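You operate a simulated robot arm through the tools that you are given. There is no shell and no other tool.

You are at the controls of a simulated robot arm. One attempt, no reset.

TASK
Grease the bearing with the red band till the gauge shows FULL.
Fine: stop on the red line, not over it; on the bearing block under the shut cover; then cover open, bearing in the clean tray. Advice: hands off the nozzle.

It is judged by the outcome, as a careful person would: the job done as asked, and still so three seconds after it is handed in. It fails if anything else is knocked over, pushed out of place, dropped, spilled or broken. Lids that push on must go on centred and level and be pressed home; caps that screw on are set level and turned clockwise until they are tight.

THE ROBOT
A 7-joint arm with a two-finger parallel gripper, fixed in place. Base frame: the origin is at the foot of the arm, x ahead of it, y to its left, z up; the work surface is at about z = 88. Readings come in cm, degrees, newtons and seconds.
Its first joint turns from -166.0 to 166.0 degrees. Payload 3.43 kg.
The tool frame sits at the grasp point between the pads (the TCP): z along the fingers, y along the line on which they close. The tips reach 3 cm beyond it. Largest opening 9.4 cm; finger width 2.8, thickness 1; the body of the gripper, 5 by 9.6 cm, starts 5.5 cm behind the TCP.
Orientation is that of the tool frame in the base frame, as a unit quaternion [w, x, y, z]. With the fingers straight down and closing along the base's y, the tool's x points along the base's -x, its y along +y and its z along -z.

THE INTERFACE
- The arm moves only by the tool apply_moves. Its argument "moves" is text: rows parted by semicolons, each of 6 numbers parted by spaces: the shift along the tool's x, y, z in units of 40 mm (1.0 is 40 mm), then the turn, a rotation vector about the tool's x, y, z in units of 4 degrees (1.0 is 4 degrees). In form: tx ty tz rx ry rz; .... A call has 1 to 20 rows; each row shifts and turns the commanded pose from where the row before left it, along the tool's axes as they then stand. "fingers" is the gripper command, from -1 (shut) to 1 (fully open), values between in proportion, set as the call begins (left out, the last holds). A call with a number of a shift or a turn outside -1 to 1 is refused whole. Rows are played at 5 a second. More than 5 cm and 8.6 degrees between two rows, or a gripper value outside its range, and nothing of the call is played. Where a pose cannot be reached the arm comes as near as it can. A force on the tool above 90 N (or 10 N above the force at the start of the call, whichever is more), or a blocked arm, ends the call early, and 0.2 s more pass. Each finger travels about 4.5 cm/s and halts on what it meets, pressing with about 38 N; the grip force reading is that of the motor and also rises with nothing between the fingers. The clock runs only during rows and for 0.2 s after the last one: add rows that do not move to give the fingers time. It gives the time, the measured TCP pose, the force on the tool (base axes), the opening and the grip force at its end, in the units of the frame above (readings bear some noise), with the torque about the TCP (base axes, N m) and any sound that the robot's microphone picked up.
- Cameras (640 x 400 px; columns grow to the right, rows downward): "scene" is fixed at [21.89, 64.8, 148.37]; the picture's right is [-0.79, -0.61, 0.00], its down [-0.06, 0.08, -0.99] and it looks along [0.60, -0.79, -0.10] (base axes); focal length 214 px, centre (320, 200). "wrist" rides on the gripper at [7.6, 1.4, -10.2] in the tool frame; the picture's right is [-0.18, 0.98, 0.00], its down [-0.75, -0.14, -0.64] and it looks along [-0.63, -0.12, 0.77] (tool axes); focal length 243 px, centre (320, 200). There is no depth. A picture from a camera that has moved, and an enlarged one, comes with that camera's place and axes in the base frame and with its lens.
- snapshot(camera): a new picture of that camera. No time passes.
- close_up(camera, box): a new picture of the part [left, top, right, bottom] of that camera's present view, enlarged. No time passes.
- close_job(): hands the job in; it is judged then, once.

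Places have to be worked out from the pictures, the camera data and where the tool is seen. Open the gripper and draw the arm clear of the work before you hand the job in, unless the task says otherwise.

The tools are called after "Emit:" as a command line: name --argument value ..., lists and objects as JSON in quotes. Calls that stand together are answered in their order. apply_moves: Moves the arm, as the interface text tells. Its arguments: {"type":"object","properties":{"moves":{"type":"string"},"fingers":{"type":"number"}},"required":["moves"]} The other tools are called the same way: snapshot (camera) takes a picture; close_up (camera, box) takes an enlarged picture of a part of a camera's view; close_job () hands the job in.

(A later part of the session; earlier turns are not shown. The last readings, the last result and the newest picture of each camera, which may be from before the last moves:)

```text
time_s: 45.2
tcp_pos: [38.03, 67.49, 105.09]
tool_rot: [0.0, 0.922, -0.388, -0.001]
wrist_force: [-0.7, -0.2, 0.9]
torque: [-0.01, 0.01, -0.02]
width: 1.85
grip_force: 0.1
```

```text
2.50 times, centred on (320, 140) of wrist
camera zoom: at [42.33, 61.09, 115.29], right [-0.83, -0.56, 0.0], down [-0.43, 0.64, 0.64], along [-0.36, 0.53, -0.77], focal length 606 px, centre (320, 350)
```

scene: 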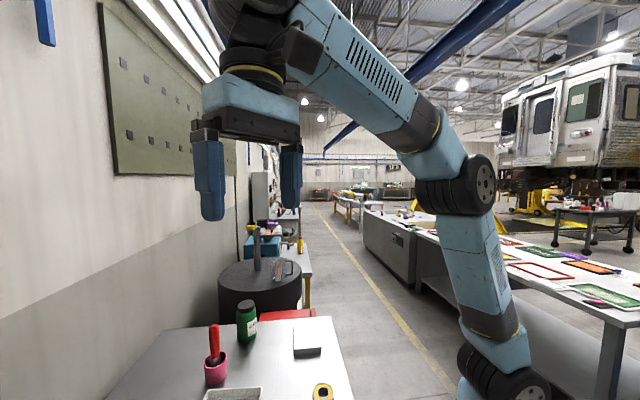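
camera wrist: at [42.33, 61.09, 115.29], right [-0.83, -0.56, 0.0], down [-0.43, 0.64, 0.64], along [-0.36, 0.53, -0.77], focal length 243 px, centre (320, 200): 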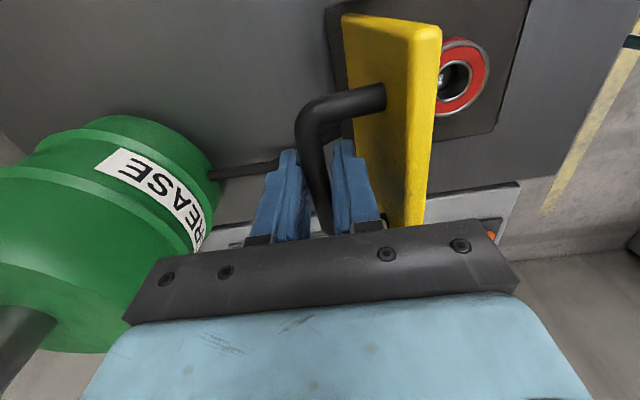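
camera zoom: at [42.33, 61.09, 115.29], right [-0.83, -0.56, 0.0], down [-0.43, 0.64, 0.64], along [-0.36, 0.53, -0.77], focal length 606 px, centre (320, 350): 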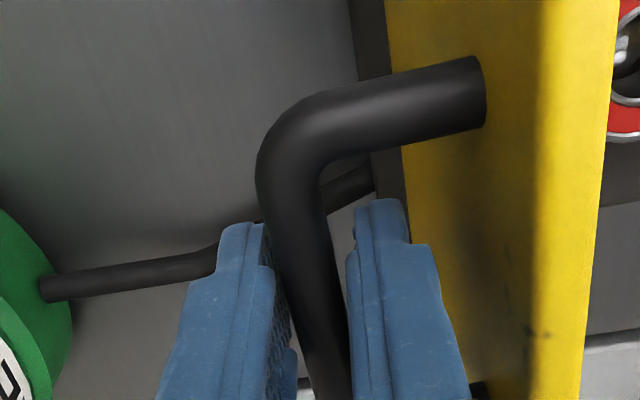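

The cover follows and is near vertical with almost no force. I'll continue along the arc to about 55°.

Emit:
apply_moves --moves "0 0.2375 -0.0525 0 0 0;0 0.239 -0.0325 0 0 0;0 0.241 -0.01 0 0 0;0 0.241 0.01 0 0 0;0 0.239 0.0325 0 0 0;0 0.237 0.0525 0 0 0;0 0 0 0 0 0;0 0 0 0 0 0"

Emit:
snapshot --camera "wrist"

Emit:
close_up --camera "wrist" --box '[220, 60, 420, 220]'

```text
time_s: 47.0
tcp_pos: [33.82, 63.38, 105.23]
tool_rot: [-0.001, 0.922, -0.388, 0.0]
wrist_force: [1.5, -6.2, 18.9]
torque: [0.03, -0.2, 0.66]
width: 2.02
grip_force: 45.2
```

```text
taken
camera wrist: at [38.15, 56.99, 115.41], right [-0.83, -0.56, 0.0], down [-0.43, 0.64, 0.64], along [-0.36, 0.54, -0.77], focal length 243 px, centre (320, 200)
```

wrist: 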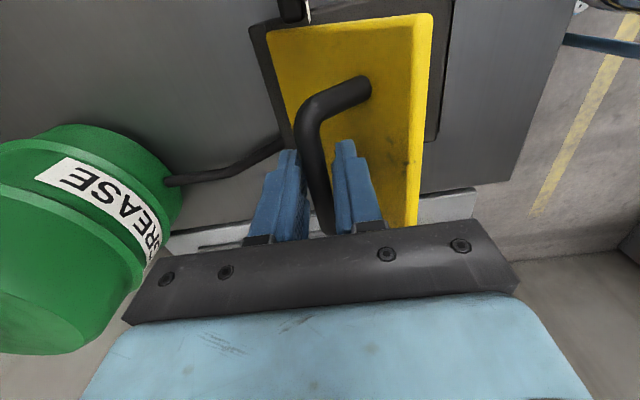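

```text
2.50 times, centred on (320, 140) of wrist
camera zoom: at [38.15, 56.99, 115.41], right [-0.83, -0.56, 0.0], down [-0.43, 0.64, 0.64], along [-0.36, 0.54, -0.77], focal length 606 px, centre (320, 350)
```

zoom: 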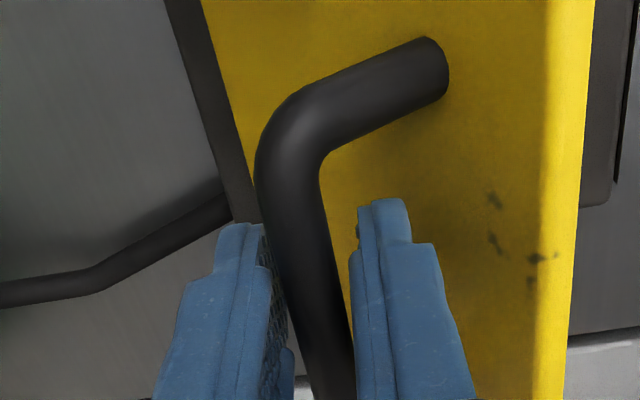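

Force has risen to ~19 N upward and the fingers are being spread a little. The front fingertip seems to be wedged between bar and cover because I'm a bit too deep. I'll back the fingers up by 8 mm and read again.

Emit:
apply_moves --moves "0 0 -0.1 0 0 0;0 0 -0.1 0 0 0;0 0 0 0 0 0;0 0 0 0 0 0"

Emit:
close_up --camera "wrist" --box '[220, 20, 440, 240]'

```text
time_s: 48.0
tcp_pos: [33.82, 63.55, 105.88]
tool_rot: [0.0, 0.922, -0.388, 0.0]
wrist_force: [-0.7, -0.2, 0.5]
torque: [-0.02, 0.03, 0.03]
width: 1.92
grip_force: 0.5
```

```text
1.82 times, centred on (330, 130) of wrist
camera zoom: at [38.09, 57.1, 116.14], right [-0.83, -0.56, 0.0], down [-0.43, 0.64, 0.64], along [-0.36, 0.53, -0.77], focal length 441 px, centre (302, 327)
```

zoom: 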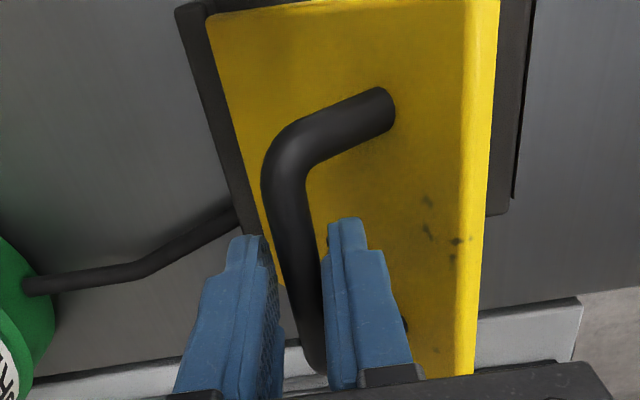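

Force is back to zero, and the cover now rests by its own weight against the front finger at roughly 55°. I'll continue lowering it along the slightly larger arc radius (11.5 cm).

Emit:
apply_moves --moves "0 0.2375 0.075 0 0 0;0 0.2325 0.0975 0 0 0;0 0.2225 0.115 0 0 0;0 0.2125 0.135 0 0 0;0 0.1975 0.1525 0 0 0;0 0 0 0 0 0;0 0 0 0 0 0"

Emit:
close_up --camera "wrist" --box '[220, 20, 440, 240]'

```text
time_s: 49.6
tcp_pos: [30.57, 60.43, 103.79]
tool_rot: [0.0, 0.922, -0.388, 0.001]
wrist_force: [-1.2, -0.3, -0.4]
torque: [-0.03, -0.02, 0.02]
width: 1.97
grip_force: 0.1
```

```text
1.82 times, centred on (330, 130) of wrist
camera zoom: at [34.97, 53.95, 113.97], right [-0.83, -0.56, 0.0], down [-0.43, 0.64, 0.64], along [-0.36, 0.53, -0.77], focal length 441 px, centre (302, 327)
```

zoom: 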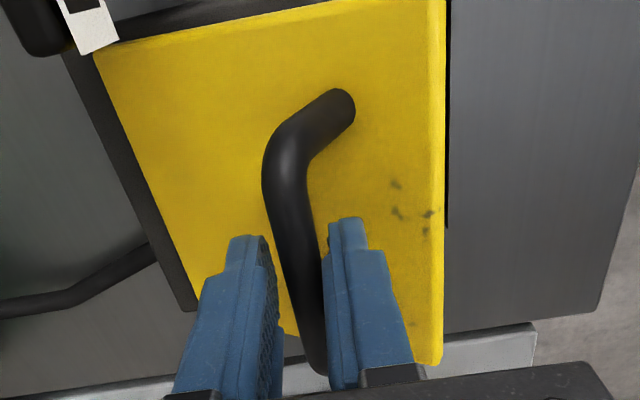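

It's following smoothly with no load. I'll continue down to a few degrees above shut.

Emit:
apply_moves --moves "0 0.185 0.17 0 0 0;0 0.17 0.185 0 0 0;0 0.1525 0.1975 0 0 0;0 0.135 0.2125 0 0 0;0 0.115 0.2225 0 0 0;0 0 0 0 0 0;0 0 0 0 0 0"

Emit:
close_up --camera "wrist" --box '[220, 20, 440, 240]'

Emit:
snapshot --camera "wrist"

```text
time_s: 51.2
tcp_pos: [28.44, 58.17, 99.9]
tool_rot: [0.0, 0.922, -0.388, 0.0]
wrist_force: [-2.0, -1.7, -0.3]
torque: [0.0, 0.03, 0.05]
width: 1.97
grip_force: 1.0
```

```text
1.82 times, centred on (330, 130) of wrist
camera zoom: at [32.77, 51.8, 109.94], right [-0.83, -0.56, 0.0], down [-0.43, 0.64, 0.64], along [-0.36, 0.53, -0.77], focal length 441 px, centre (302, 327)
```

zoom: 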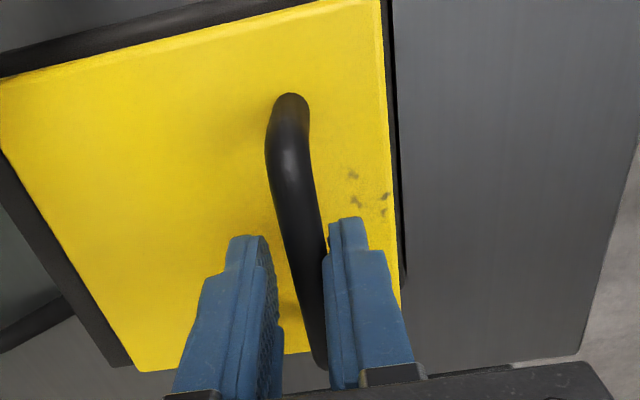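

```text
taken
camera wrist: at [32.77, 51.8, 109.94], right [-0.83, -0.56, 0.0], down [-0.43, 0.64, 0.64], along [-0.36, 0.53, -0.77], focal length 243 px, centre (320, 200)
```

wrist: 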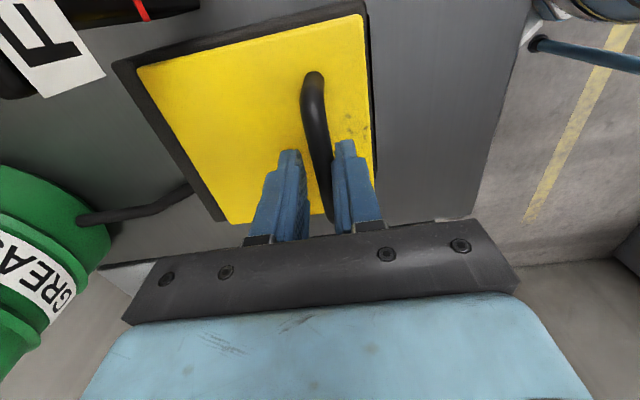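

Only a few degrees remain. I'll finish the swing gently.

Emit:
apply_moves --moves "0 0.05 0.12 0 0 0;0 0.04 0.12 0 0 0;0 0.01 0.08 0 0 0;0 0 0 0 0 0;0 0 0 0 0 0"

Emit:
close_up --camera "wrist" --box '[220, 20, 440, 240]'

```text
time_s: 52.0
tcp_pos: [28.31, 58.32, 99.34]
tool_rot: [-0.007, 0.921, -0.389, 0.001]
wrist_force: [2.4, -10.4, 31.7]
torque: [-0.27, 0.25, 0.13]
width: 2.13
grip_force: 2.8
stopped in row 4: the force on the tool passed its limit at 100 N (the readings are from after the stop); the commanded pose is now the measured one
```

```text
1.82 times, centred on (330, 130) of wrist
camera zoom: at [32.59, 51.66, 109.51], right [-0.83, -0.55, -0.01], down [-0.43, 0.63, 0.65], along [-0.35, 0.54, -0.76], focal length 441 px, centre (302, 327)
```

zoom: 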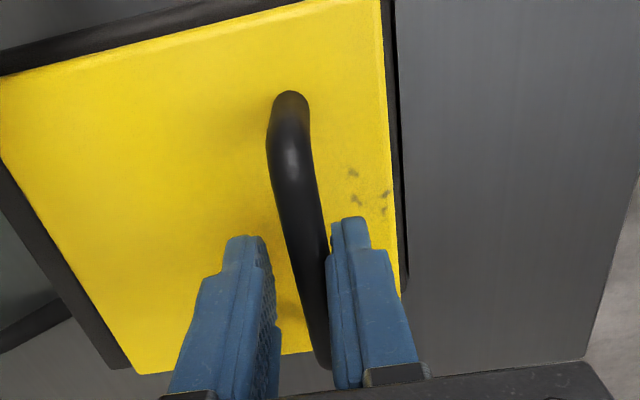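

The call stopped on force: the fingers are bearing on something, so I'll lift 5 mm to relieve it and inspect how the cover sits before doing more.

Emit:
apply_moves --moves "0 0 -0.06 0 0 0;0 0 -0.06 0 0 0;0 0 0 0 0 0"

Emit:
close_up --camera "wrist" --box '[280, 100, 400, 240]'

Emit:
close_up --camera "wrist" --box '[100, 0, 400, 240]'

```text
time_s: 52.8
tcp_pos: [28.34, 58.24, 99.58]
tool_rot: [-0.005, 0.921, -0.388, 0.001]
wrist_force: [-2.4, -1.8, 0.0]
torque: [-0.04, 0.03, 0.03]
width: 2.02
grip_force: 1.7
```

```text
2.86 times, centred on (340, 170) of wrist
camera zoom: at [32.58, 51.75, 109.68], right [-0.83, -0.55, -0.01], down [-0.43, 0.63, 0.65], along [-0.35, 0.54, -0.76], focal length 693 px, centre (263, 286)
```

zoom: 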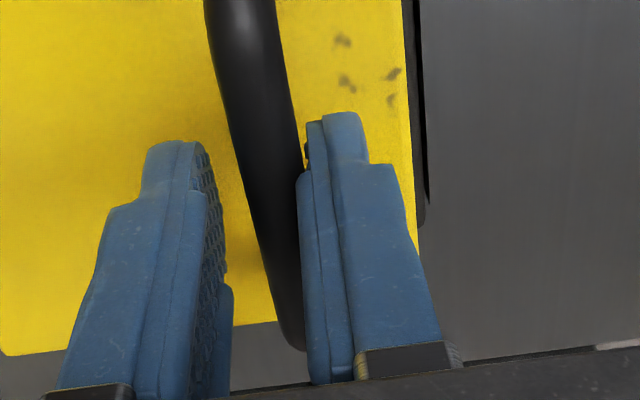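

```text
1.67 times, centred on (250, 120) of wrist
camera zoom: at [32.58, 51.75, 109.68], right [-0.83, -0.55, -0.01], down [-0.43, 0.63, 0.65], along [-0.35, 0.54, -0.76], focal length 404 px, centre (437, 333)
```

zoom: 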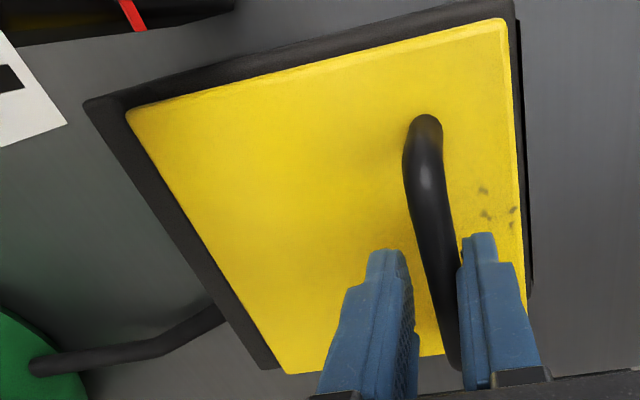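

The bar still leans on the front finger with ~3 N, so the cover isn't quite down and the tips were probably touching it. I'll ease the fingers forward and slightly up so the bar can settle.

Emit:
apply_moves --moves "0 0.05 -0.05 0 0 0;0 0.05 -0.05 0 0 0;0 0.05 -0.025 0 0 0;0 0 0 0 0 0;0 0 0 0 0 0"

Emit:
close_up --camera "wrist" --box '[100, 0, 400, 240]'

Emit:
close_up --camera "wrist" --box '[280, 100, 400, 240]'

```text
time_s: 54.0
tcp_pos: [27.93, 57.86, 100.21]
tool_rot: [-0.006, 0.921, -0.388, 0.001]
wrist_force: [0.1, 0.2, -0.7]
torque: [-0.02, -0.01, 0.0]
width: 1.86
grip_force: 0.1
```

```text
1.67 times, centred on (250, 120) of wrist
camera zoom: at [32.18, 51.28, 110.24], right [-0.83, -0.55, -0.01], down [-0.43, 0.63, 0.65], along [-0.35, 0.54, -0.76], focal length 404 px, centre (437, 333)
```

zoom: 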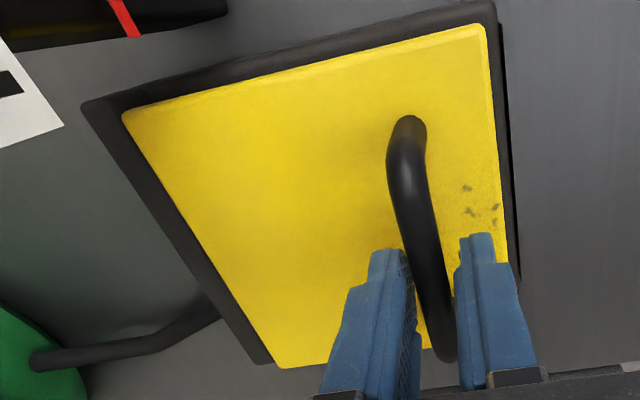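

```text
2.86 times, centred on (340, 170) of wrist
camera zoom: at [32.18, 51.28, 110.24], right [-0.83, -0.55, -0.01], down [-0.43, 0.63, 0.65], along [-0.35, 0.54, -0.76], focal length 693 px, centre (263, 286)
```

zoom: 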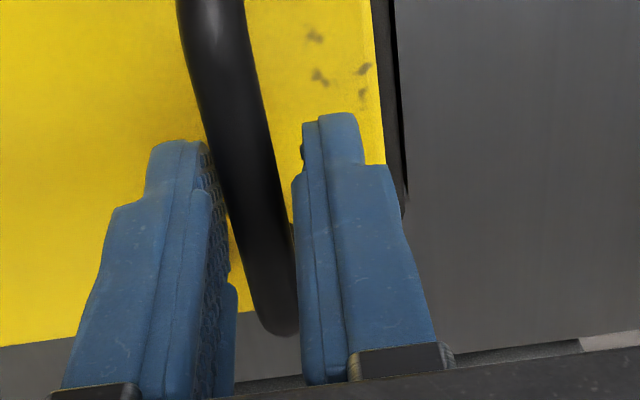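

Force is zero and the bar now stands free between the fingers, so the cover has come to rest. I'll open the fingers a little and rise straight up to inspect it.

Emit:
apply_moves --moves "0 0 0 0 0 0;0 0 0 0 0 0;0 0 -0.2 0 0 0;0 0 -0.5 0 0 0;0 0 -0.8 0 0 0;0 0 -0.8 0 0 0;0 0 -0.8 0 0 0;0 0 0 0 0 0" --fingers -0.3

Emit:
snapshot --camera "wrist"

Emit:
close_up --camera "wrist" --box '[170, 0, 400, 200]'

```text
time_s: 55.8
tcp_pos: [27.82, 57.97, 112.55]
tool_rot: [-0.005, 0.921, -0.39, 0.0]
wrist_force: [-0.1, 0.6, -0.9]
torque: [0.01, 0.0, -0.02]
width: 3.26
grip_force: 0.1
```

```text
taken
camera wrist: at [32.09, 51.43, 122.79], right [-0.83, -0.55, -0.01], down [-0.43, 0.63, 0.65], along [-0.35, 0.54, -0.76], focal length 243 px, centre (320, 200)
```

wrist: 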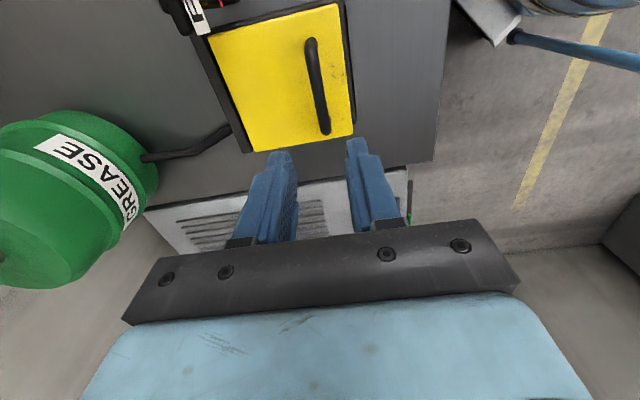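

```text
2.00 times, centred on (285, 100) of wrist
camera zoom: at [32.09, 51.43, 122.79], right [-0.83, -0.55, -0.01], down [-0.43, 0.63, 0.65], along [-0.35, 0.54, -0.76], focal length 485 px, centre (390, 400)
```

zoom: 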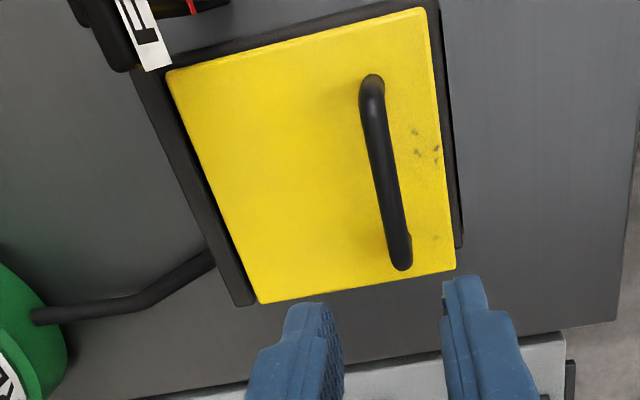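

The four corners show the cover level and shut on the block, at about z = 94. Next I'll rise and travel toward the pump lever knob, near [62, 73, 118], stopping short to look.

Emit:
apply_moves --moves "0 0 -0.8 0 0 0;0 0 -1 0 0 0;0 0 -1 0 0 0;0 0 -1 0 0 0;0 0 -1 0 0 0;0.3 -0.88 0 0 0 0;0.3 -0.88 0 0 0 0;0.3 -0.88 0 0 0 0;0.3 -0.88 0 0 0 0;0.3 -0.88 0 0 0 0;0.3 -0.88 0 0 0 0;0.3 -0.88 0 0 0 0;0.3 -0.6 0 0 0 0;0 0 0 0 0 0;0 0 0 0 0 0"

Emit:
snapshot --camera "wrist"

Emit:
snapshot --camera "scene"

```text
time_s: 59.0
tcp_pos: [52.26, 69.35, 132.06]
tool_rot: [-0.005, 0.921, -0.389, 0.0]
wrist_force: [0.5, 0.1, 1.0]
torque: [-0.02, 0.02, 0.01]
width: 3.32
grip_force: 0.2
out of reach, approached as far as the arm can: row 13
```

```text
taken
camera wrist: at [56.53, 62.75, 142.07], right [-0.83, -0.55, -0.01], down [-0.43, 0.63, 0.65], along [-0.35, 0.54, -0.76], focal length 243 px, centre (320, 200)
```

wrist: 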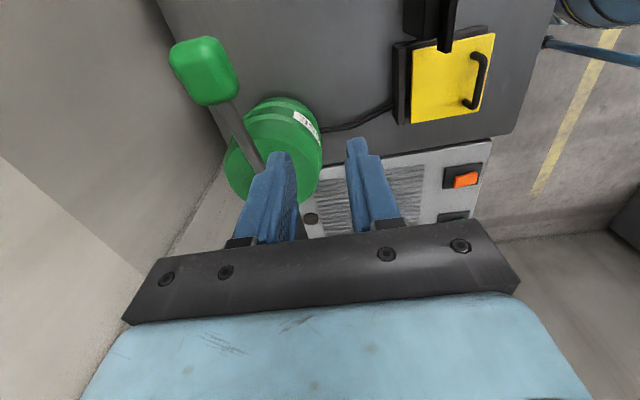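

```text
taken
```

scene: 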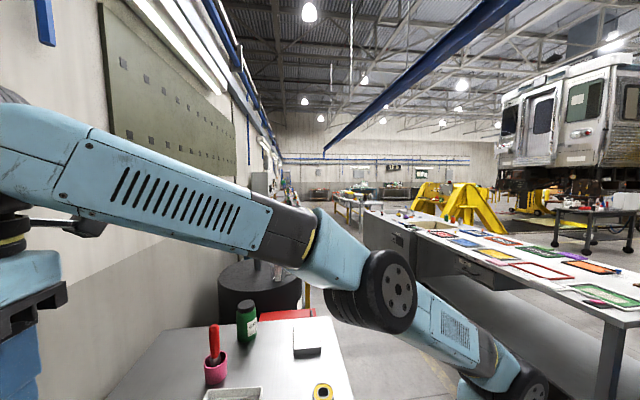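

The lever knob shows at about [62.3, 73.2, 118], beyond the vertical-tool reach at this height (the arm stopped at r ≈ 87). I'll turn the tool to horizontal, pointing outward over the table, so one finger goes above and one below the knob.

Emit:
apply_moves --moves "0.5 0.2 0 1 0 0;0.5 0.2 0 1 0 0;0 0 0 1 0 0;0 0 0 1 0 0;0 0 0 1 0 0;0 0 0 1 0 0;0 0 0 1 0 0;0 0 0 1 0 0;0 0 0 1 0 0;0 0 0 1 0 0;0 0 0 1 0 0;0 0 0 1 0 0;0 0 0 1 0 0;0 0 0 1 0 0;0 0 0 1 0 0;0 0 0 1 0 0;0 0 0 1 0 0;0 0 0 0 0 0;0 0 0 0 0 0" --fingers 1

Emit:
snapshot --camera "wrist"

Emit:
snapshot --camera "scene"

```text
time_s: 63.0
tcp_pos: [53.86, 65.13, 131.93]
tool_rot: [-0.519, 0.761, -0.322, 0.218]
wrist_force: [0.4, 0.0, -0.3]
torque: [0.04, 0.02, -0.01]
width: 9.38
grip_force: 0.0
```

```text
taken
camera wrist: at [51.94, 52.61, 134.21], right [-0.39, -0.12, -0.91], down [-0.92, 0.16, 0.37], along [0.1, 0.98, -0.17], focal length 243 px, centre (320, 200)
```

wrist: 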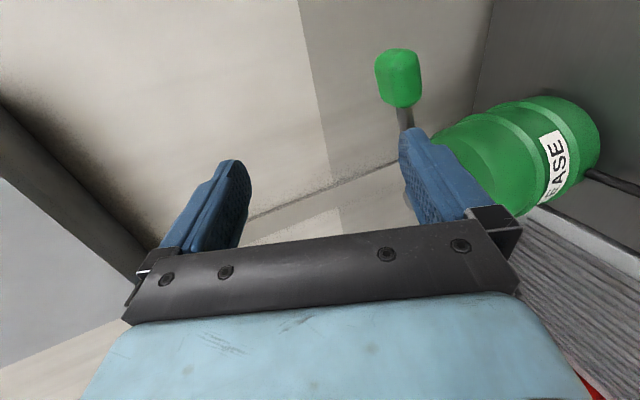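

```text
taken
```

scene: 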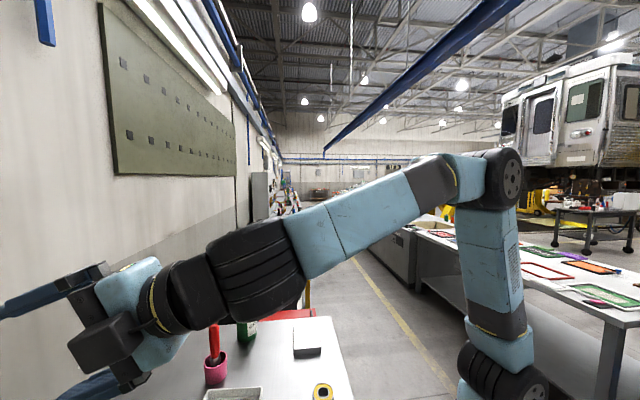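

The tool is now near horizontal and the knob is in view at about [62.2, 72.7, 118.8]. I'll take a close look at the lever and pivot.

Emit:
close_up --camera "wrist" --box '[350, 30, 510, 150]'

Emit:
close_up --camera "wrist" --box '[360, 60, 640, 240]'

```text
3.33 times, centred on (430, 90) of wrist
camera zoom: at [51.94, 52.61, 134.21], right [-0.39, -0.12, -0.91], down [-0.92, 0.16, 0.37], along [0.1, 0.98, -0.17], focal length 809 px, centre (-47, 567)
```

zoom: 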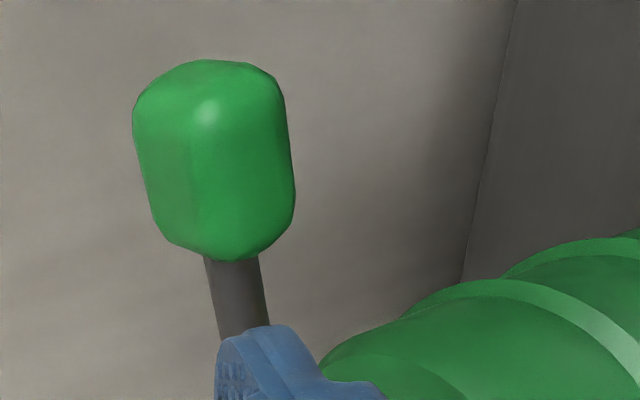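

```text
2.22 times, centred on (500, 150) of wrist
camera zoom: at [51.94, 52.61, 134.21], right [-0.39, -0.12, -0.91], down [-0.92, 0.16, 0.37], along [0.1, 0.98, -0.17], focal length 539 px, centre (-80, 311)
```

zoom: 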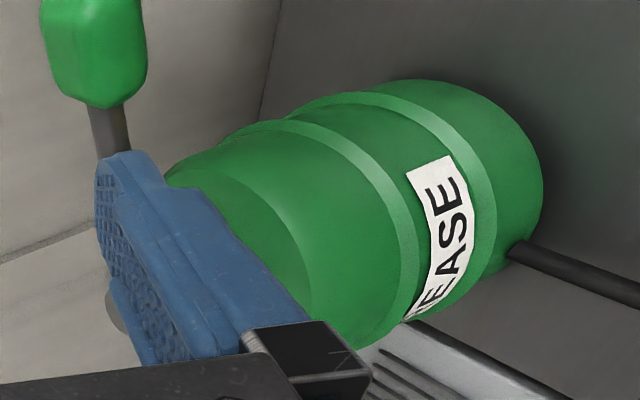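

The knob is about 4.4 cm thick and 5.7 cm long on a rod running along the table's length. I'll finish levelling the tool and lower it to the knob's height, still about 11 cm short of it.

Emit:
apply_moves --moves "0 0 0 1 0 0;0 0 0 1 0 0;0 0 0 1 0 0;0 0 0 1 0 0;0 0 0 1 0 0;0 0 0 0.4 0 0;0 0.5 0 0 0 0;0 0.7 0 0 0 0;0 0.7 0 0 0 0;0 0.7 0 0 0 0;0 0.6 0 0 0 0;0 0 0 0 0 0;0 0 0 0 0 0"

Emit:
snapshot --camera "wrist"

Emit:
close_up --camera "wrist" --box '[260, 60, 460, 220]'

```text
time_s: 65.8
tcp_pos: [53.83, 65.22, 119.31]
tool_rot: [0.653, -0.65, 0.276, -0.274]
wrist_force: [0.1, -1.0, -0.1]
torque: [-0.01, -0.01, -0.02]
width: 9.37
grip_force: 0.0
```

```text
taken
camera wrist: at [51.74, 52.59, 117.72], right [-0.13, 0.14, -0.98], down [-0.99, 0.09, 0.14], along [0.11, 0.99, 0.12], focal length 243 px, centre (320, 200)
```

wrist: 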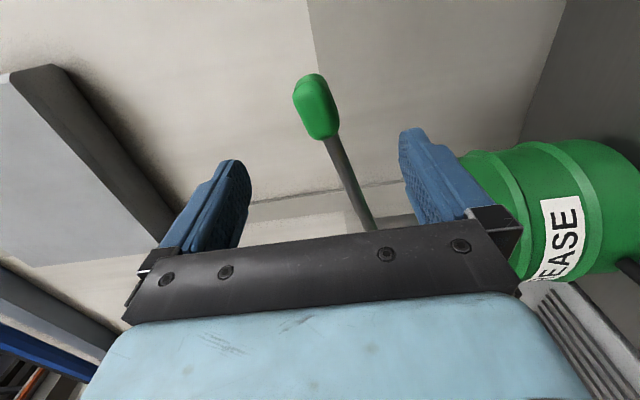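

```text
2.50 times, centred on (360, 140) of wrist
camera zoom: at [51.74, 52.59, 117.72], right [-0.13, 0.14, -0.98], down [-0.99, 0.09, 0.14], along [0.11, 0.99, 0.12], focal length 606 px, centre (220, 350)
```

zoom: 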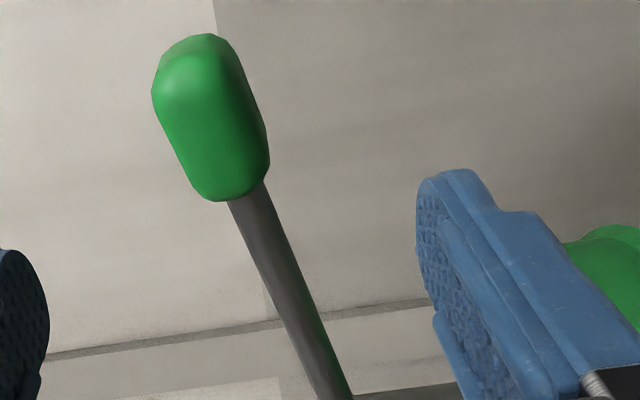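

The rod rises about 13° toward the knob, so a push down is the pump stroke. The knob centre is at about [62.0, 72.4, 119.4]. I'll move in along the tool axis so the open fingers straddle it above and below.

Emit:
apply_moves --moves "0.15 -0.02 0.3 0 0 0;0 0 0.6 0 0 0;0 0 0.6 0 0 0;0 0 0.6 0 0 0;0 0 0.4 0 0 0;0 0 0 0 0 0;0 0 0 0 0 0"

Emit:
snapshot --camera "wrist"

Emit:
close_up --camera "wrist" --box '[220, 100, 440, 240]'

```text
time_s: 67.4
tcp_pos: [61.33, 71.64, 119.33]
tool_rot: [0.652, -0.65, 0.276, -0.275]
wrist_force: [-0.2, -0.4, -0.2]
torque: [0.03, 0.01, 0.0]
width: 9.39
grip_force: 0.1
```

```text
taken
camera wrist: at [59.35, 59.13, 117.7], right [-0.13, 0.14, -0.98], down [-0.99, 0.09, 0.14], along [0.11, 0.99, 0.12], focal length 243 px, centre (320, 200)
```

wrist: 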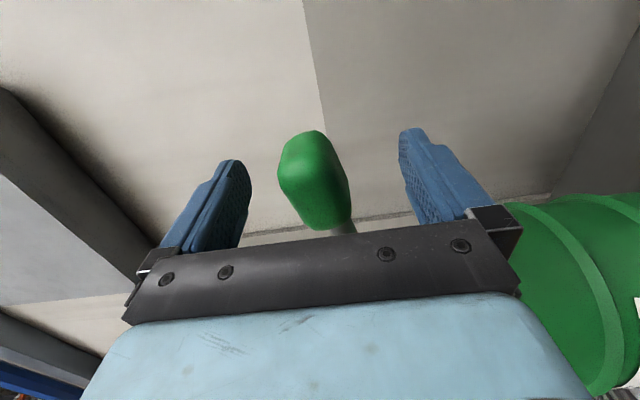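

```text
2.86 times, centred on (330, 170) of wrist
camera zoom: at [59.35, 59.13, 117.7], right [-0.13, 0.14, -0.98], down [-0.99, 0.09, 0.14], along [0.11, 0.99, 0.12], focal length 693 px, centre (291, 286)
```

zoom: 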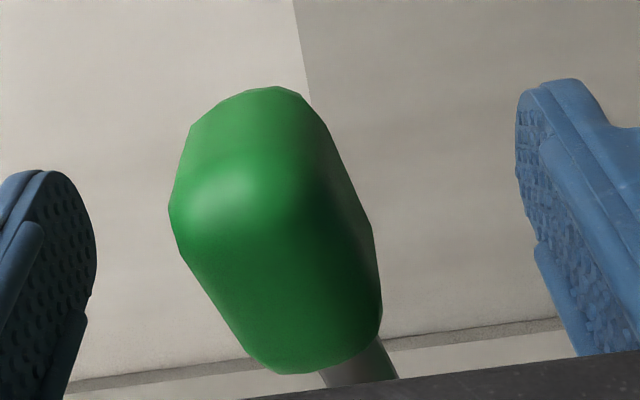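

The knob is well centred between the fingers. I'll narrow the cage to ~6 cm and press down gently to feel the lever.

Emit:
apply_moves --moves "0 0 0 0 0 0;0 0 0 0 0 0;0 0.15 0 0 0 0;0 0.15 0 0 0 0;0 0.15 0 0 0 0;0 0.15 0 0 0 0;0 0 0 0 0 0" --fingers 0.3

Emit:
snapshot --camera "wrist"

```text
time_s: 69.0
tcp_pos: [61.51, 71.8, 116.83]
tool_rot: [0.653, -0.65, 0.277, -0.274]
wrist_force: [-0.5, -0.2, 2.4]
torque: [-0.02, -0.03, -0.01]
width: 6.21
grip_force: 0.7
```

```text
taken
camera wrist: at [59.36, 59.15, 115.25], right [-0.13, 0.14, -0.98], down [-0.99, 0.09, 0.14], along [0.11, 0.99, 0.12], focal length 243 px, centre (320, 200)
```

wrist: 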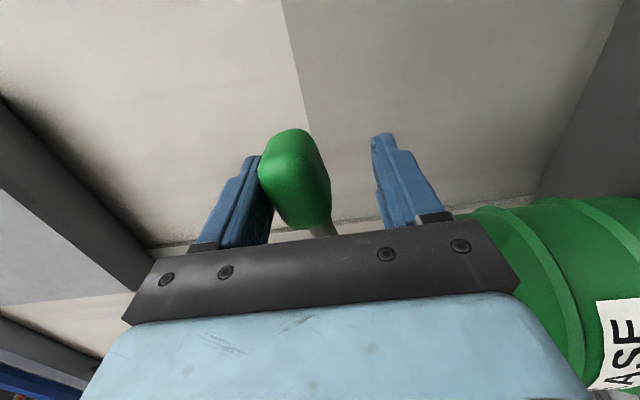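

The upper finger is on the knob and the lever gives at about 2.4 N. I'll press further down a few centimetres, listening and watching the force.

Emit:
apply_moves --moves "0 0.15 0 0 0 0;0 0.15 0 0 0 0;0 0.15 0 0 0 0;0 0.15 0 0 0 0;0 0 0 0 0 0"

Emit:
snapshot --camera "wrist"

```text
time_s: 70.2
tcp_pos: [61.28, 71.82, 114.46]
tool_rot: [0.654, -0.65, 0.274, -0.273]
wrist_force: [0.0, 1.1, 2.8]
torque: [-0.06, 0.02, 0.0]
width: 6.25
grip_force: 1.2
```

```text
taken
camera wrist: at [59.29, 59.27, 112.83], right [-0.13, 0.14, -0.98], down [-0.99, 0.09, 0.14], along [0.11, 0.99, 0.12], focal length 243 px, centre (320, 200)
```

wrist: 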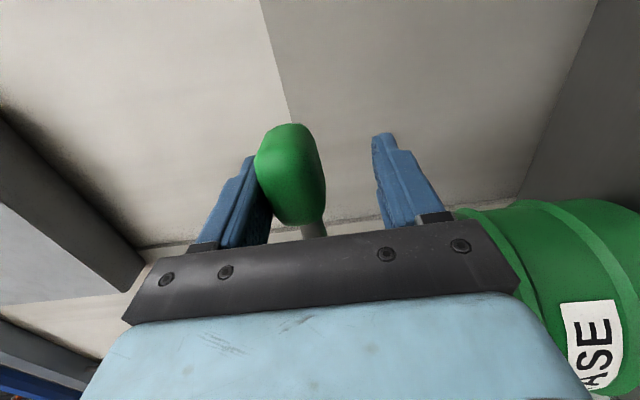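

The lever goes down smoothly at ~2.8 N, with no sound yet. I'll continue down another 2.4 cm.

Emit:
apply_moves --moves "0 0.15 0 0 0 0;0 0.15 0 0 0 0;0 0.15 0 0 0 0;0 0.15 0 0 0 0;0 0 0 0 0 0"

Emit:
snapshot --camera "wrist"

```text
time_s: 71.4
tcp_pos: [61.49, 71.65, 112.05]
tool_rot: [0.653, -0.649, 0.277, -0.275]
wrist_force: [-0.6, 0.0, 3.5]
torque: [0.02, 0.03, 0.03]
width: 6.33
grip_force: 2.4
```

```text
taken
camera wrist: at [59.34, 59.14, 110.41], right [-0.13, 0.14, -0.98], down [-0.99, 0.09, 0.14], along [0.11, 0.99, 0.12], focal length 243 px, centre (320, 200)
```

wrist: 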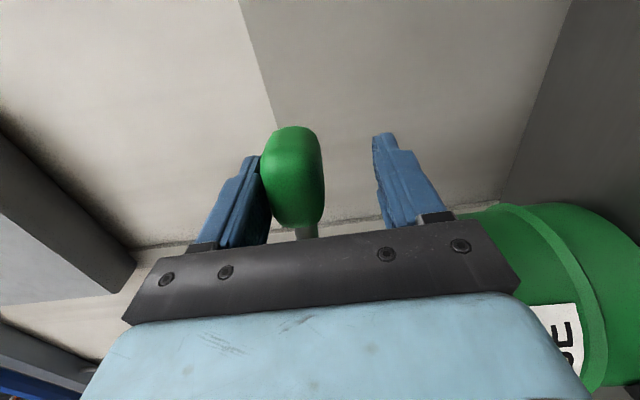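

Force is rising slowly like a return spring (3.5 N). I'll keep going in smaller steps to find the end of the stroke.

Emit:
apply_moves --moves "0 0.15 0 0 0 0;0 0.15 0 0 0 0;0 0.1 0 0 0 0;0 0 0 0 0 0"

Emit:
apply_moves --moves "0 0.15 0 0 0 0;0 0.1 0 0 0 0;0 0.1 0 0 0 0;0 0 0 0 0 0"

Emit:
snapshot --camera "wrist"

```text
time_s: 72.4
tcp_pos: [61.33, 71.57, 110.51]
tool_rot: [0.654, -0.649, 0.276, -0.274]
wrist_force: [-1.1, -0.1, 4.3]
torque: [-0.05, 0.1, -0.04]
width: 6.36
grip_force: 2.5
```

```text
time_s: 73.4
tcp_pos: [61.38, 71.71, 109.21]
tool_rot: [0.653, -0.649, 0.276, -0.275]
wrist_force: [1.1, -2.7, 6.5]
torque: [0.06, 0.14, 0.09]
width: 6.46
grip_force: 3.1
```

```text
taken
camera wrist: at [59.37, 59.12, 107.64], right [-0.13, 0.14, -0.98], down [-0.99, 0.09, 0.14], along [0.11, 0.99, 0.12], focal length 243 px, centre (320, 200)
```

wrist: 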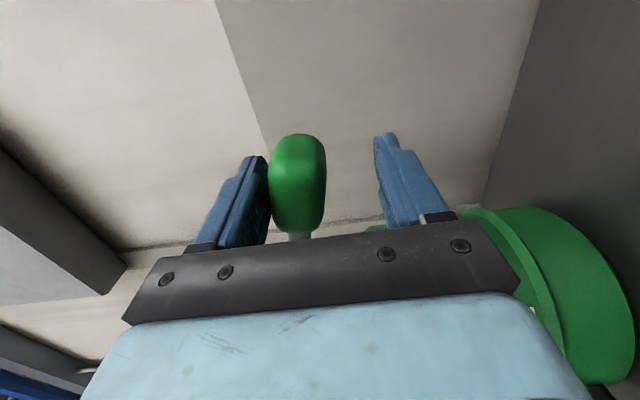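

Force is now 6.5 N and I may be near the stop. One more small press will show it.

Emit:
apply_moves --moves "0 0.1 0 0 0 0;0 0.1 0 0 0 0;0 0 0 0 0 0"

Emit:
close_up --camera "wrist" --box '[180, 100, 460, 260]'

```text
time_s: 74.2
tcp_pos: [61.45, 71.6, 108.53]
tool_rot: [0.654, -0.649, 0.275, -0.275]
wrist_force: [10.1, 4.8, 30.0]
torque: [-0.15, 0.8, -0.14]
width: 7.78
grip_force: 15.1
```

```text
2.29 times, centred on (320, 180) of wrist
camera zoom: at [59.37, 59.14, 106.91], right [-0.13, 0.14, -0.98], down [-0.99, 0.09, 0.14], along [0.11, 0.99, 0.13], focal length 555 px, centre (320, 246)
```

zoom: 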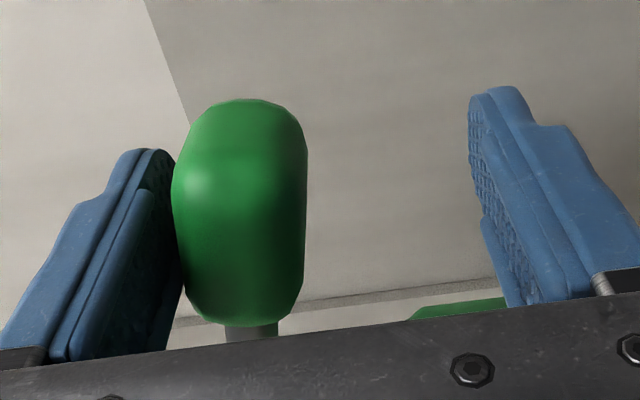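

That's the bottom stop (30 N, fingers being pushed open). I'll return upward and see whether the lever springs back.

Emit:
apply_moves --moves "0 -0.1 0 0 0 0;0 -0.25 0 0 0 0;0 -0.25 0 0 0 0;0 -0.25 0 0 0 0;0 -0.25 0 0 0 0;0 -0.25 0 0 0 0;0 -0.25 0 0 0 0;0 0 0 0 0 0"

Emit:
snapshot --camera "wrist"

```text
time_s: 76.0
tcp_pos: [61.24, 71.88, 114.69]
tool_rot: [0.653, -0.65, 0.276, -0.273]
wrist_force: [-1.1, 0.5, 2.7]
torque: [-0.05, -0.03, -0.01]
width: 6.26
grip_force: 1.4
```

```text
taken
camera wrist: at [59.31, 59.21, 113.15], right [-0.13, 0.14, -0.98], down [-0.99, 0.09, 0.14], along [0.11, 0.99, 0.12], focal length 243 px, centre (320, 200)
```

wrist: 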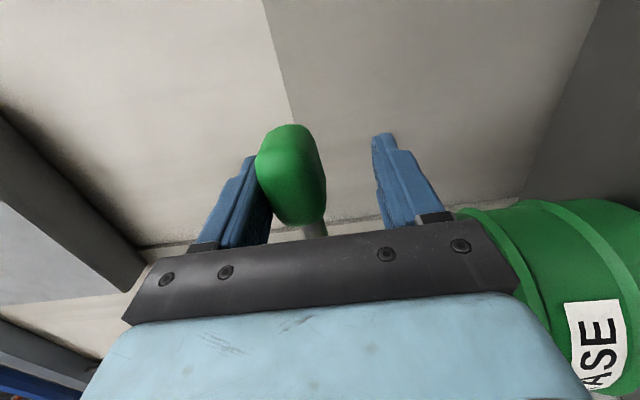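

The lever springs back with the finger. I'll let it fully up, open, back away, and then go to read the gauge.

Emit:
apply_moves --moves "0 -0.25 0 0 0 0;0 -0.25 0 0 0 0;0 -0.25 0 0 0 0;0 -0.25 0 0 0 0;0 -0.15 0 0 0 0;0 0 0 0 0 0;0 0 0 0 0 0"

Emit:
snapshot --camera "wrist"

```text
time_s: 77.6
tcp_pos: [61.24, 71.63, 119.16]
tool_rot: [0.653, -0.651, 0.275, -0.273]
wrist_force: [-0.1, 0.6, -0.6]
torque: [0.0, -0.01, -0.01]
width: 6.09
grip_force: 0.1
```

```text
taken
camera wrist: at [59.28, 59.05, 117.63], right [-0.13, 0.14, -0.98], down [-0.99, 0.09, 0.14], along [0.11, 0.99, 0.12], focal length 243 px, centre (320, 200)
```

wrist: 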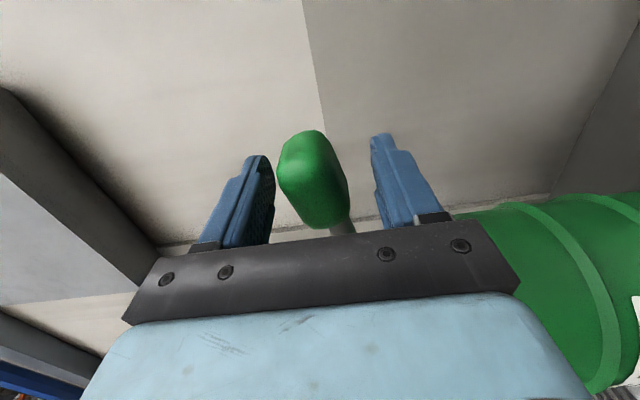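

The lever is fully back up. I'll open the fingers, withdraw the tool, tilt it back down and move round to the front to read the gauge.

Emit:
apply_moves --moves "0 0 0 0 0 0;0 0 0 0 0 0;0 0 -0.4 0 0 0;0 0 -0.8 0 0 0;0 0 -0.8 0 0 0;0 0 -0.8 0 0 0;0 0 -0.8 0 0 0;0 0 -0.8 0 0 0;0 0 0 0 0 0" --fingers 1

Emit:
apply_moves --moves "0 0 0 -1 0 0;0 0 0 -1 0 0;0 0 0 -1 0 0;0 0 0 -1 0 0;0 0 0 -1 0 0;0 0 0 -1 0 0;0 0 0 -1 0 0;0 0 0 -1 0 0;0 0 0 -1 0 0;0 0 0 -1 0 0;0 0 0 -1 0 0;0 0 0 -1 0 0;0 0 0 -1 0 0;0 0 0 -1 0 0;0 0 0 -1 0 0;0 0 0 0 0 0"

Emit:
apply_moves --moves "0 0.7 -0.405 0 0 0;0 0.7 -0.405 0 0 0;0 0.7 -0.405 0 0 0;0 0.7 -0.405 0 0 0;0 0.7 -0.405 0 0 0;0 0 0 0 0 0"

Emit:
snapshot --camera "wrist"

```text
time_s: 79.6
tcp_pos: [48.99, 59.22, 119.41]
tool_rot: [0.653, -0.65, 0.276, -0.274]
wrist_force: [0.1, -0.2, -0.5]
torque: [0.0, -0.01, -0.02]
width: 9.43
grip_force: 0.0
```

```text
time_s: 83.0
tcp_pos: [48.69, 59.4, 119.19]
tool_rot: [-0.24, 0.89, -0.375, 0.1]
wrist_force: [0.0, 0.2, -0.8]
torque: [-0.02, -0.01, 0.03]
width: 9.41
grip_force: 0.1
```

```text
time_s: 84.4
tcp_pos: [37.11, 48.26, 119.01]
tool_rot: [-0.24, 0.89, -0.376, 0.1]
wrist_force: [0.1, -1.4, -0.1]
torque: [-0.04, 0.0, -0.01]
width: 9.37
grip_force: 0.1
```

```text
taken
camera wrist: at [38.0, 38.17, 127.13], right [-0.74, -0.46, -0.49], down [-0.67, 0.4, 0.63], along [-0.09, 0.79, -0.6], focal length 243 px, centre (320, 200)
```

wrist: 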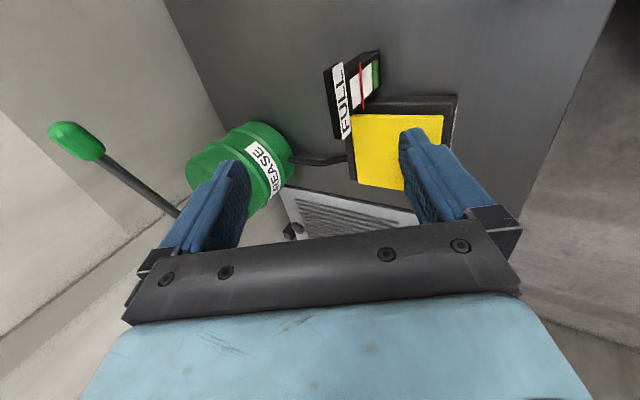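

The gauge is visible from here, with a green level at the bottom of the window. I'll zoom in on it.

Emit:
close_up --camera "wrist" --box '[320, 45, 400, 145]'

Emit:
close_up --camera "wrist" --box '[320, 80, 480, 200]'

```text
4.00 times, centred on (360, 95) of wrist
camera zoom: at [38.0, 38.17, 127.13], right [-0.74, -0.46, -0.49], down [-0.67, 0.4, 0.63], along [-0.09, 0.79, -0.6], focal length 970 px, centre (160, 620)
```

zoom: 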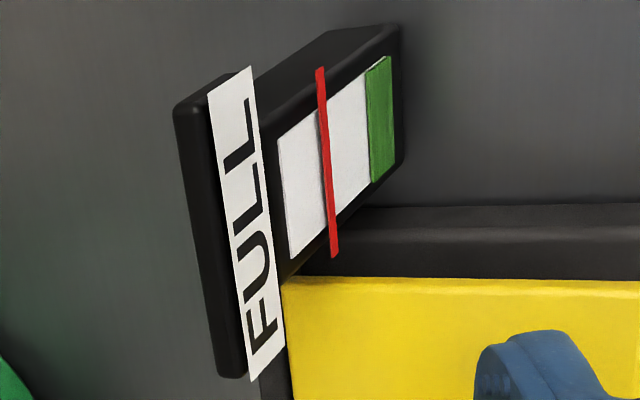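

```text
3.33 times, centred on (400, 140) of wrist
camera zoom: at [38.0, 38.17, 127.13], right [-0.74, -0.46, -0.49], down [-0.67, 0.4, 0.63], along [-0.09, 0.79, -0.6], focal length 809 px, centre (53, 400)
```

zoom: 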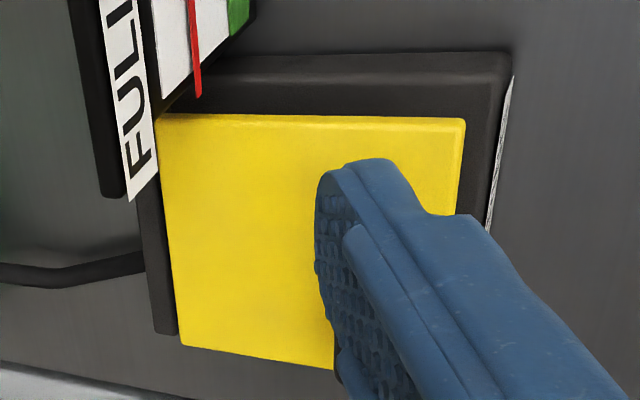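

One full stroke brought the green level about a third of the way to the red line, and the cover is confirmed shut. I'll go back for a second stroke along the reverse path.

Emit:
apply_moves --moves "0 -0.7 0.405 0 0 0;0 -0.7 0.405 0 0 0;0 -0.7 0.405 0 0 0;0 -0.7 0.405 0 0 0;0 -0.7 0.405 0 0 0;0 0 0 1 0 0;0 0 0 1 0 0;0 0 0 1 0 0;0 0 0 1 0 0;0 0 0 1 0 0;0 0 0 1 0 0;0 0 0 1 0 0;0 0 0 1 0 0;0 0 0 1 0 0;0 0 0 1 0 0;0 0 0 1 0 0;0 0 0 1 0 0;0 0 0 1 0 0;0 0 0 1 0 0;0 0 0 1 0 0"

Emit:
apply_moves --moves "0 0 0.4 0 0 0;0 0 0.8 0 0 0;0 0 0.8 0 0 0;0 0 0.8 0 0 0;0 0 0.8 0 0 0;0 0 0.8 0 0 0;0 0 0 0 0 0;0 0 0 0 0 0"

Emit:
snapshot --camera "wrist"

```text
time_s: 88.6
tcp_pos: [48.63, 59.45, 119.26]
tool_rot: [0.653, -0.65, 0.275, -0.274]
wrist_force: [-0.3, 0.4, 0.8]
torque: [-0.03, 0.01, 0.02]
width: 9.4
grip_force: 0.0
```

```text
time_s: 90.4
tcp_pos: [61.42, 71.54, 119.13]
tool_rot: [0.653, -0.649, 0.276, -0.275]
wrist_force: [0.0, 0.1, 0.3]
torque: [-0.01, 0.0, 0.0]
width: 9.4
grip_force: 0.2
```

```text
taken
camera wrist: at [59.42, 58.94, 117.47], right [-0.13, 0.14, -0.98], down [-0.99, 0.09, 0.14], along [0.11, 0.99, 0.12], focal length 243 px, centre (320, 200)
```

wrist: 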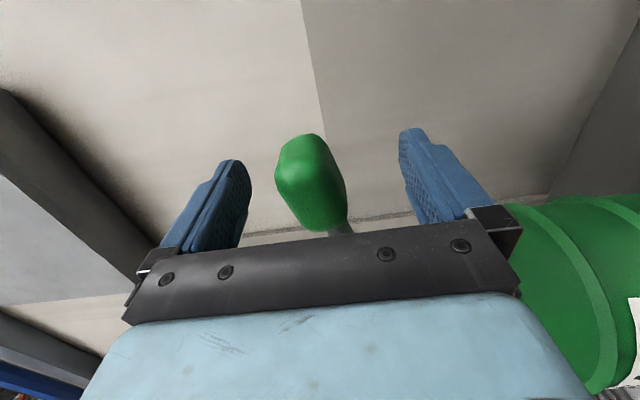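

The knob is centred as before. Second stroke: narrow the cage and press down to the same stop.

Emit:
apply_moves --moves "0 0 0 0 0 0;0 0 0 0 0 0;0 0.2 0 0 0 0;0 0.2 0 0 0 0;0 0.2 0 0 0 0;0 0.2 0 0 0 0;0 0.2 0 0 0 0;0 0.2 0 0 0 0;0 0.2 0 0 0 0;0 0.2 0 0 0 0;0 0.2 0 0 0 0;0 0.2 0 0 0 0;0 0.2 0 0 0 0;0 0.2 0 0 0 0;0 0.08 0 0 0 0;0 0.06 0 0 0 0;0 0.05 0 0 0 0;0 0 0 0 0 0" --fingers 0.3

Emit:
snapshot --camera "wrist"

```text
time_s: 94.2
tcp_pos: [61.31, 71.78, 108.99]
tool_rot: [0.654, -0.649, 0.275, -0.275]
wrist_force: [3.8, 0.9, 15.6]
torque: [0.02, 0.31, 0.03]
width: 6.96
grip_force: 7.3
```

```text
taken
camera wrist: at [59.28, 59.19, 107.4], right [-0.13, 0.14, -0.98], down [-0.99, 0.09, 0.14], along [0.11, 0.99, 0.12], focal length 243 px, centre (320, 200)
```

wrist: 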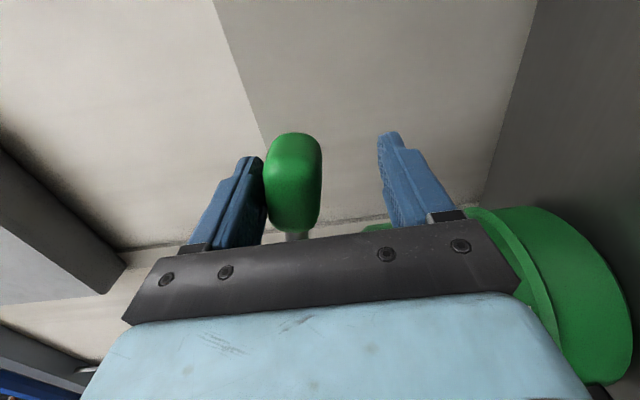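

The stop is reached at 15.6 N. I'll raise the lever back up, withdraw, and read the gauge again.

Emit:
apply_moves --moves "0 -0.19 0 0 0 0;0 -0.2 0 0 0 0;0 -0.2 0 0 0 0;0 -0.2 0 0 0 0;0 -0.2 0 0 0 0;0 -0.2 0 0 0 0;0 -0.2 0 0 0 0;0 -0.2 0 0 0 0;0 -0.2 0 0 0 0;0 -0.2 0 0 0 0;0 -0.2 0 0 0 0;0 -0.2 0 0 0 0;0 -0.2 0 0 0 0;0 0 0 0 0 0;0 0 0 0 0 0"

Emit:
snapshot --camera "wrist"

Emit:
apply_moves --moves "0 0 0 0 0 0;0 0 0 0 0 0;0 0 -0.4 0 0 0;0 0 -0.8 0 0 0;0 0 -0.8 0 0 0;0 0 -0.8 0 0 0;0 0 -0.8 0 0 0;0 0 -0.8 0 0 0;0 0 0 0 0 0" --fingers 1

Emit:
apply_moves --moves "0 0 0 -1 0 0;0 0 0 -1 0 0;0 0 0 -1 0 0;0 0 0 -1 0 0;0 0 0 -1 0 0;0 0 0 -1 0 0;0 0 0 -1 0 0;0 0 0 -1 0 0;0 0 0 -1 0 0;0 0 0 -1 0 0;0 0 0 -1 0 0;0 0 0 -1 0 0;0 0 0 -1 0 0;0 0 0 -1 0 0;0 0 0 -1 0 0;0 0 0 0 0 0"

Emit:
apply_moves --moves "0 0.7 -0.405 0 0 0;0 0.7 -0.405 0 0 0;0 0.7 -0.405 0 0 0;0 0.7 -0.405 0 0 0;0 0.7 -0.405 0 0 0;0 0 0 0 0 0"

Emit:
snapshot --camera "wrist"

Emit:
close_up --camera "wrist" --box '[320, 45, 400, 145]'

```text
time_s: 97.4
tcp_pos: [61.37, 71.73, 119.29]
tool_rot: [0.653, -0.65, 0.276, -0.274]
wrist_force: [0.3, -0.4, 0.3]
torque: [-0.04, -0.02, 0.0]
width: 6.11
grip_force: 0.2
```

```text
taken
camera wrist: at [59.29, 59.11, 117.73], right [-0.13, 0.14, -0.98], down [-0.99, 0.09, 0.14], along [0.11, 0.99, 0.12], focal length 243 px, centre (320, 200)
```

wrist: 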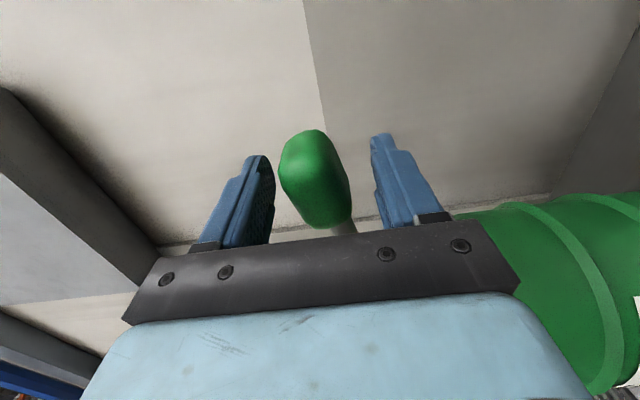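

```text
time_s: 99.4
tcp_pos: [48.65, 59.45, 119.41]
tool_rot: [0.654, -0.649, 0.276, -0.274]
wrist_force: [-0.1, -0.4, -0.3]
torque: [0.0, -0.01, 0.0]
width: 9.41
grip_force: 0.1
```

```text
time_s: 102.8
tcp_pos: [48.81, 59.47, 119.18]
tool_rot: [-0.24, 0.89, -0.376, 0.1]
wrist_force: [0.2, -0.6, -0.3]
torque: [0.0, -0.02, 0.0]
width: 9.4
grip_force: 0.2
```

```text
time_s: 104.2
tcp_pos: [36.96, 48.14, 119.27]
tool_rot: [-0.241, 0.889, -0.376, 0.1]
wrist_force: [0.1, 0.0, -0.1]
torque: [-0.05, 0.01, 0.0]
width: 9.38
grip_force: 0.1
```

```text
taken
camera wrist: at [37.78, 38.22, 127.26], right [-0.74, -0.46, -0.49], down [-0.67, 0.4, 0.63], along [-0.09, 0.79, -0.6], focal length 243 px, centre (320, 200)
```

wrist: 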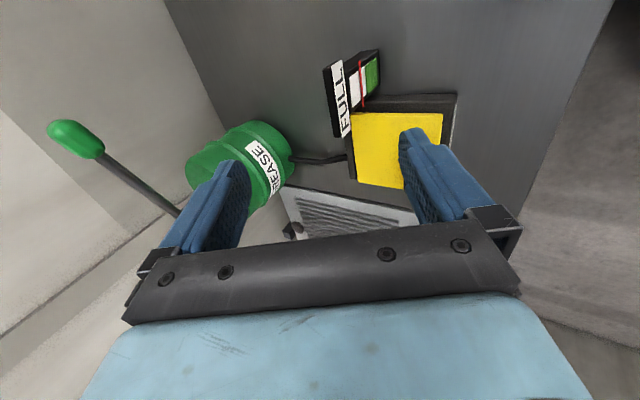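

```text
4.00 times, centred on (360, 95) of wrist
camera zoom: at [37.78, 38.22, 127.26], right [-0.74, -0.46, -0.49], down [-0.67, 0.4, 0.63], along [-0.09, 0.79, -0.6], focal length 970 px, centre (160, 620)
```

zoom: 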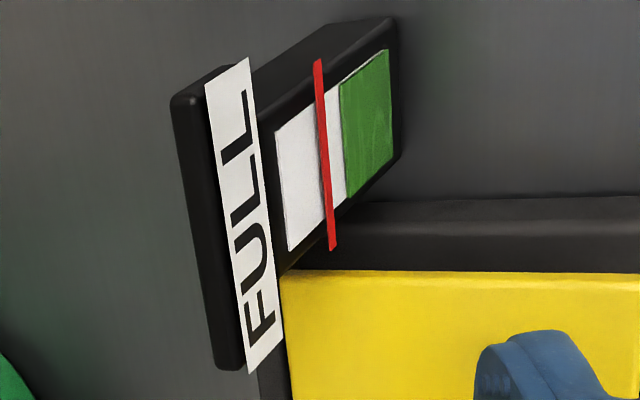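

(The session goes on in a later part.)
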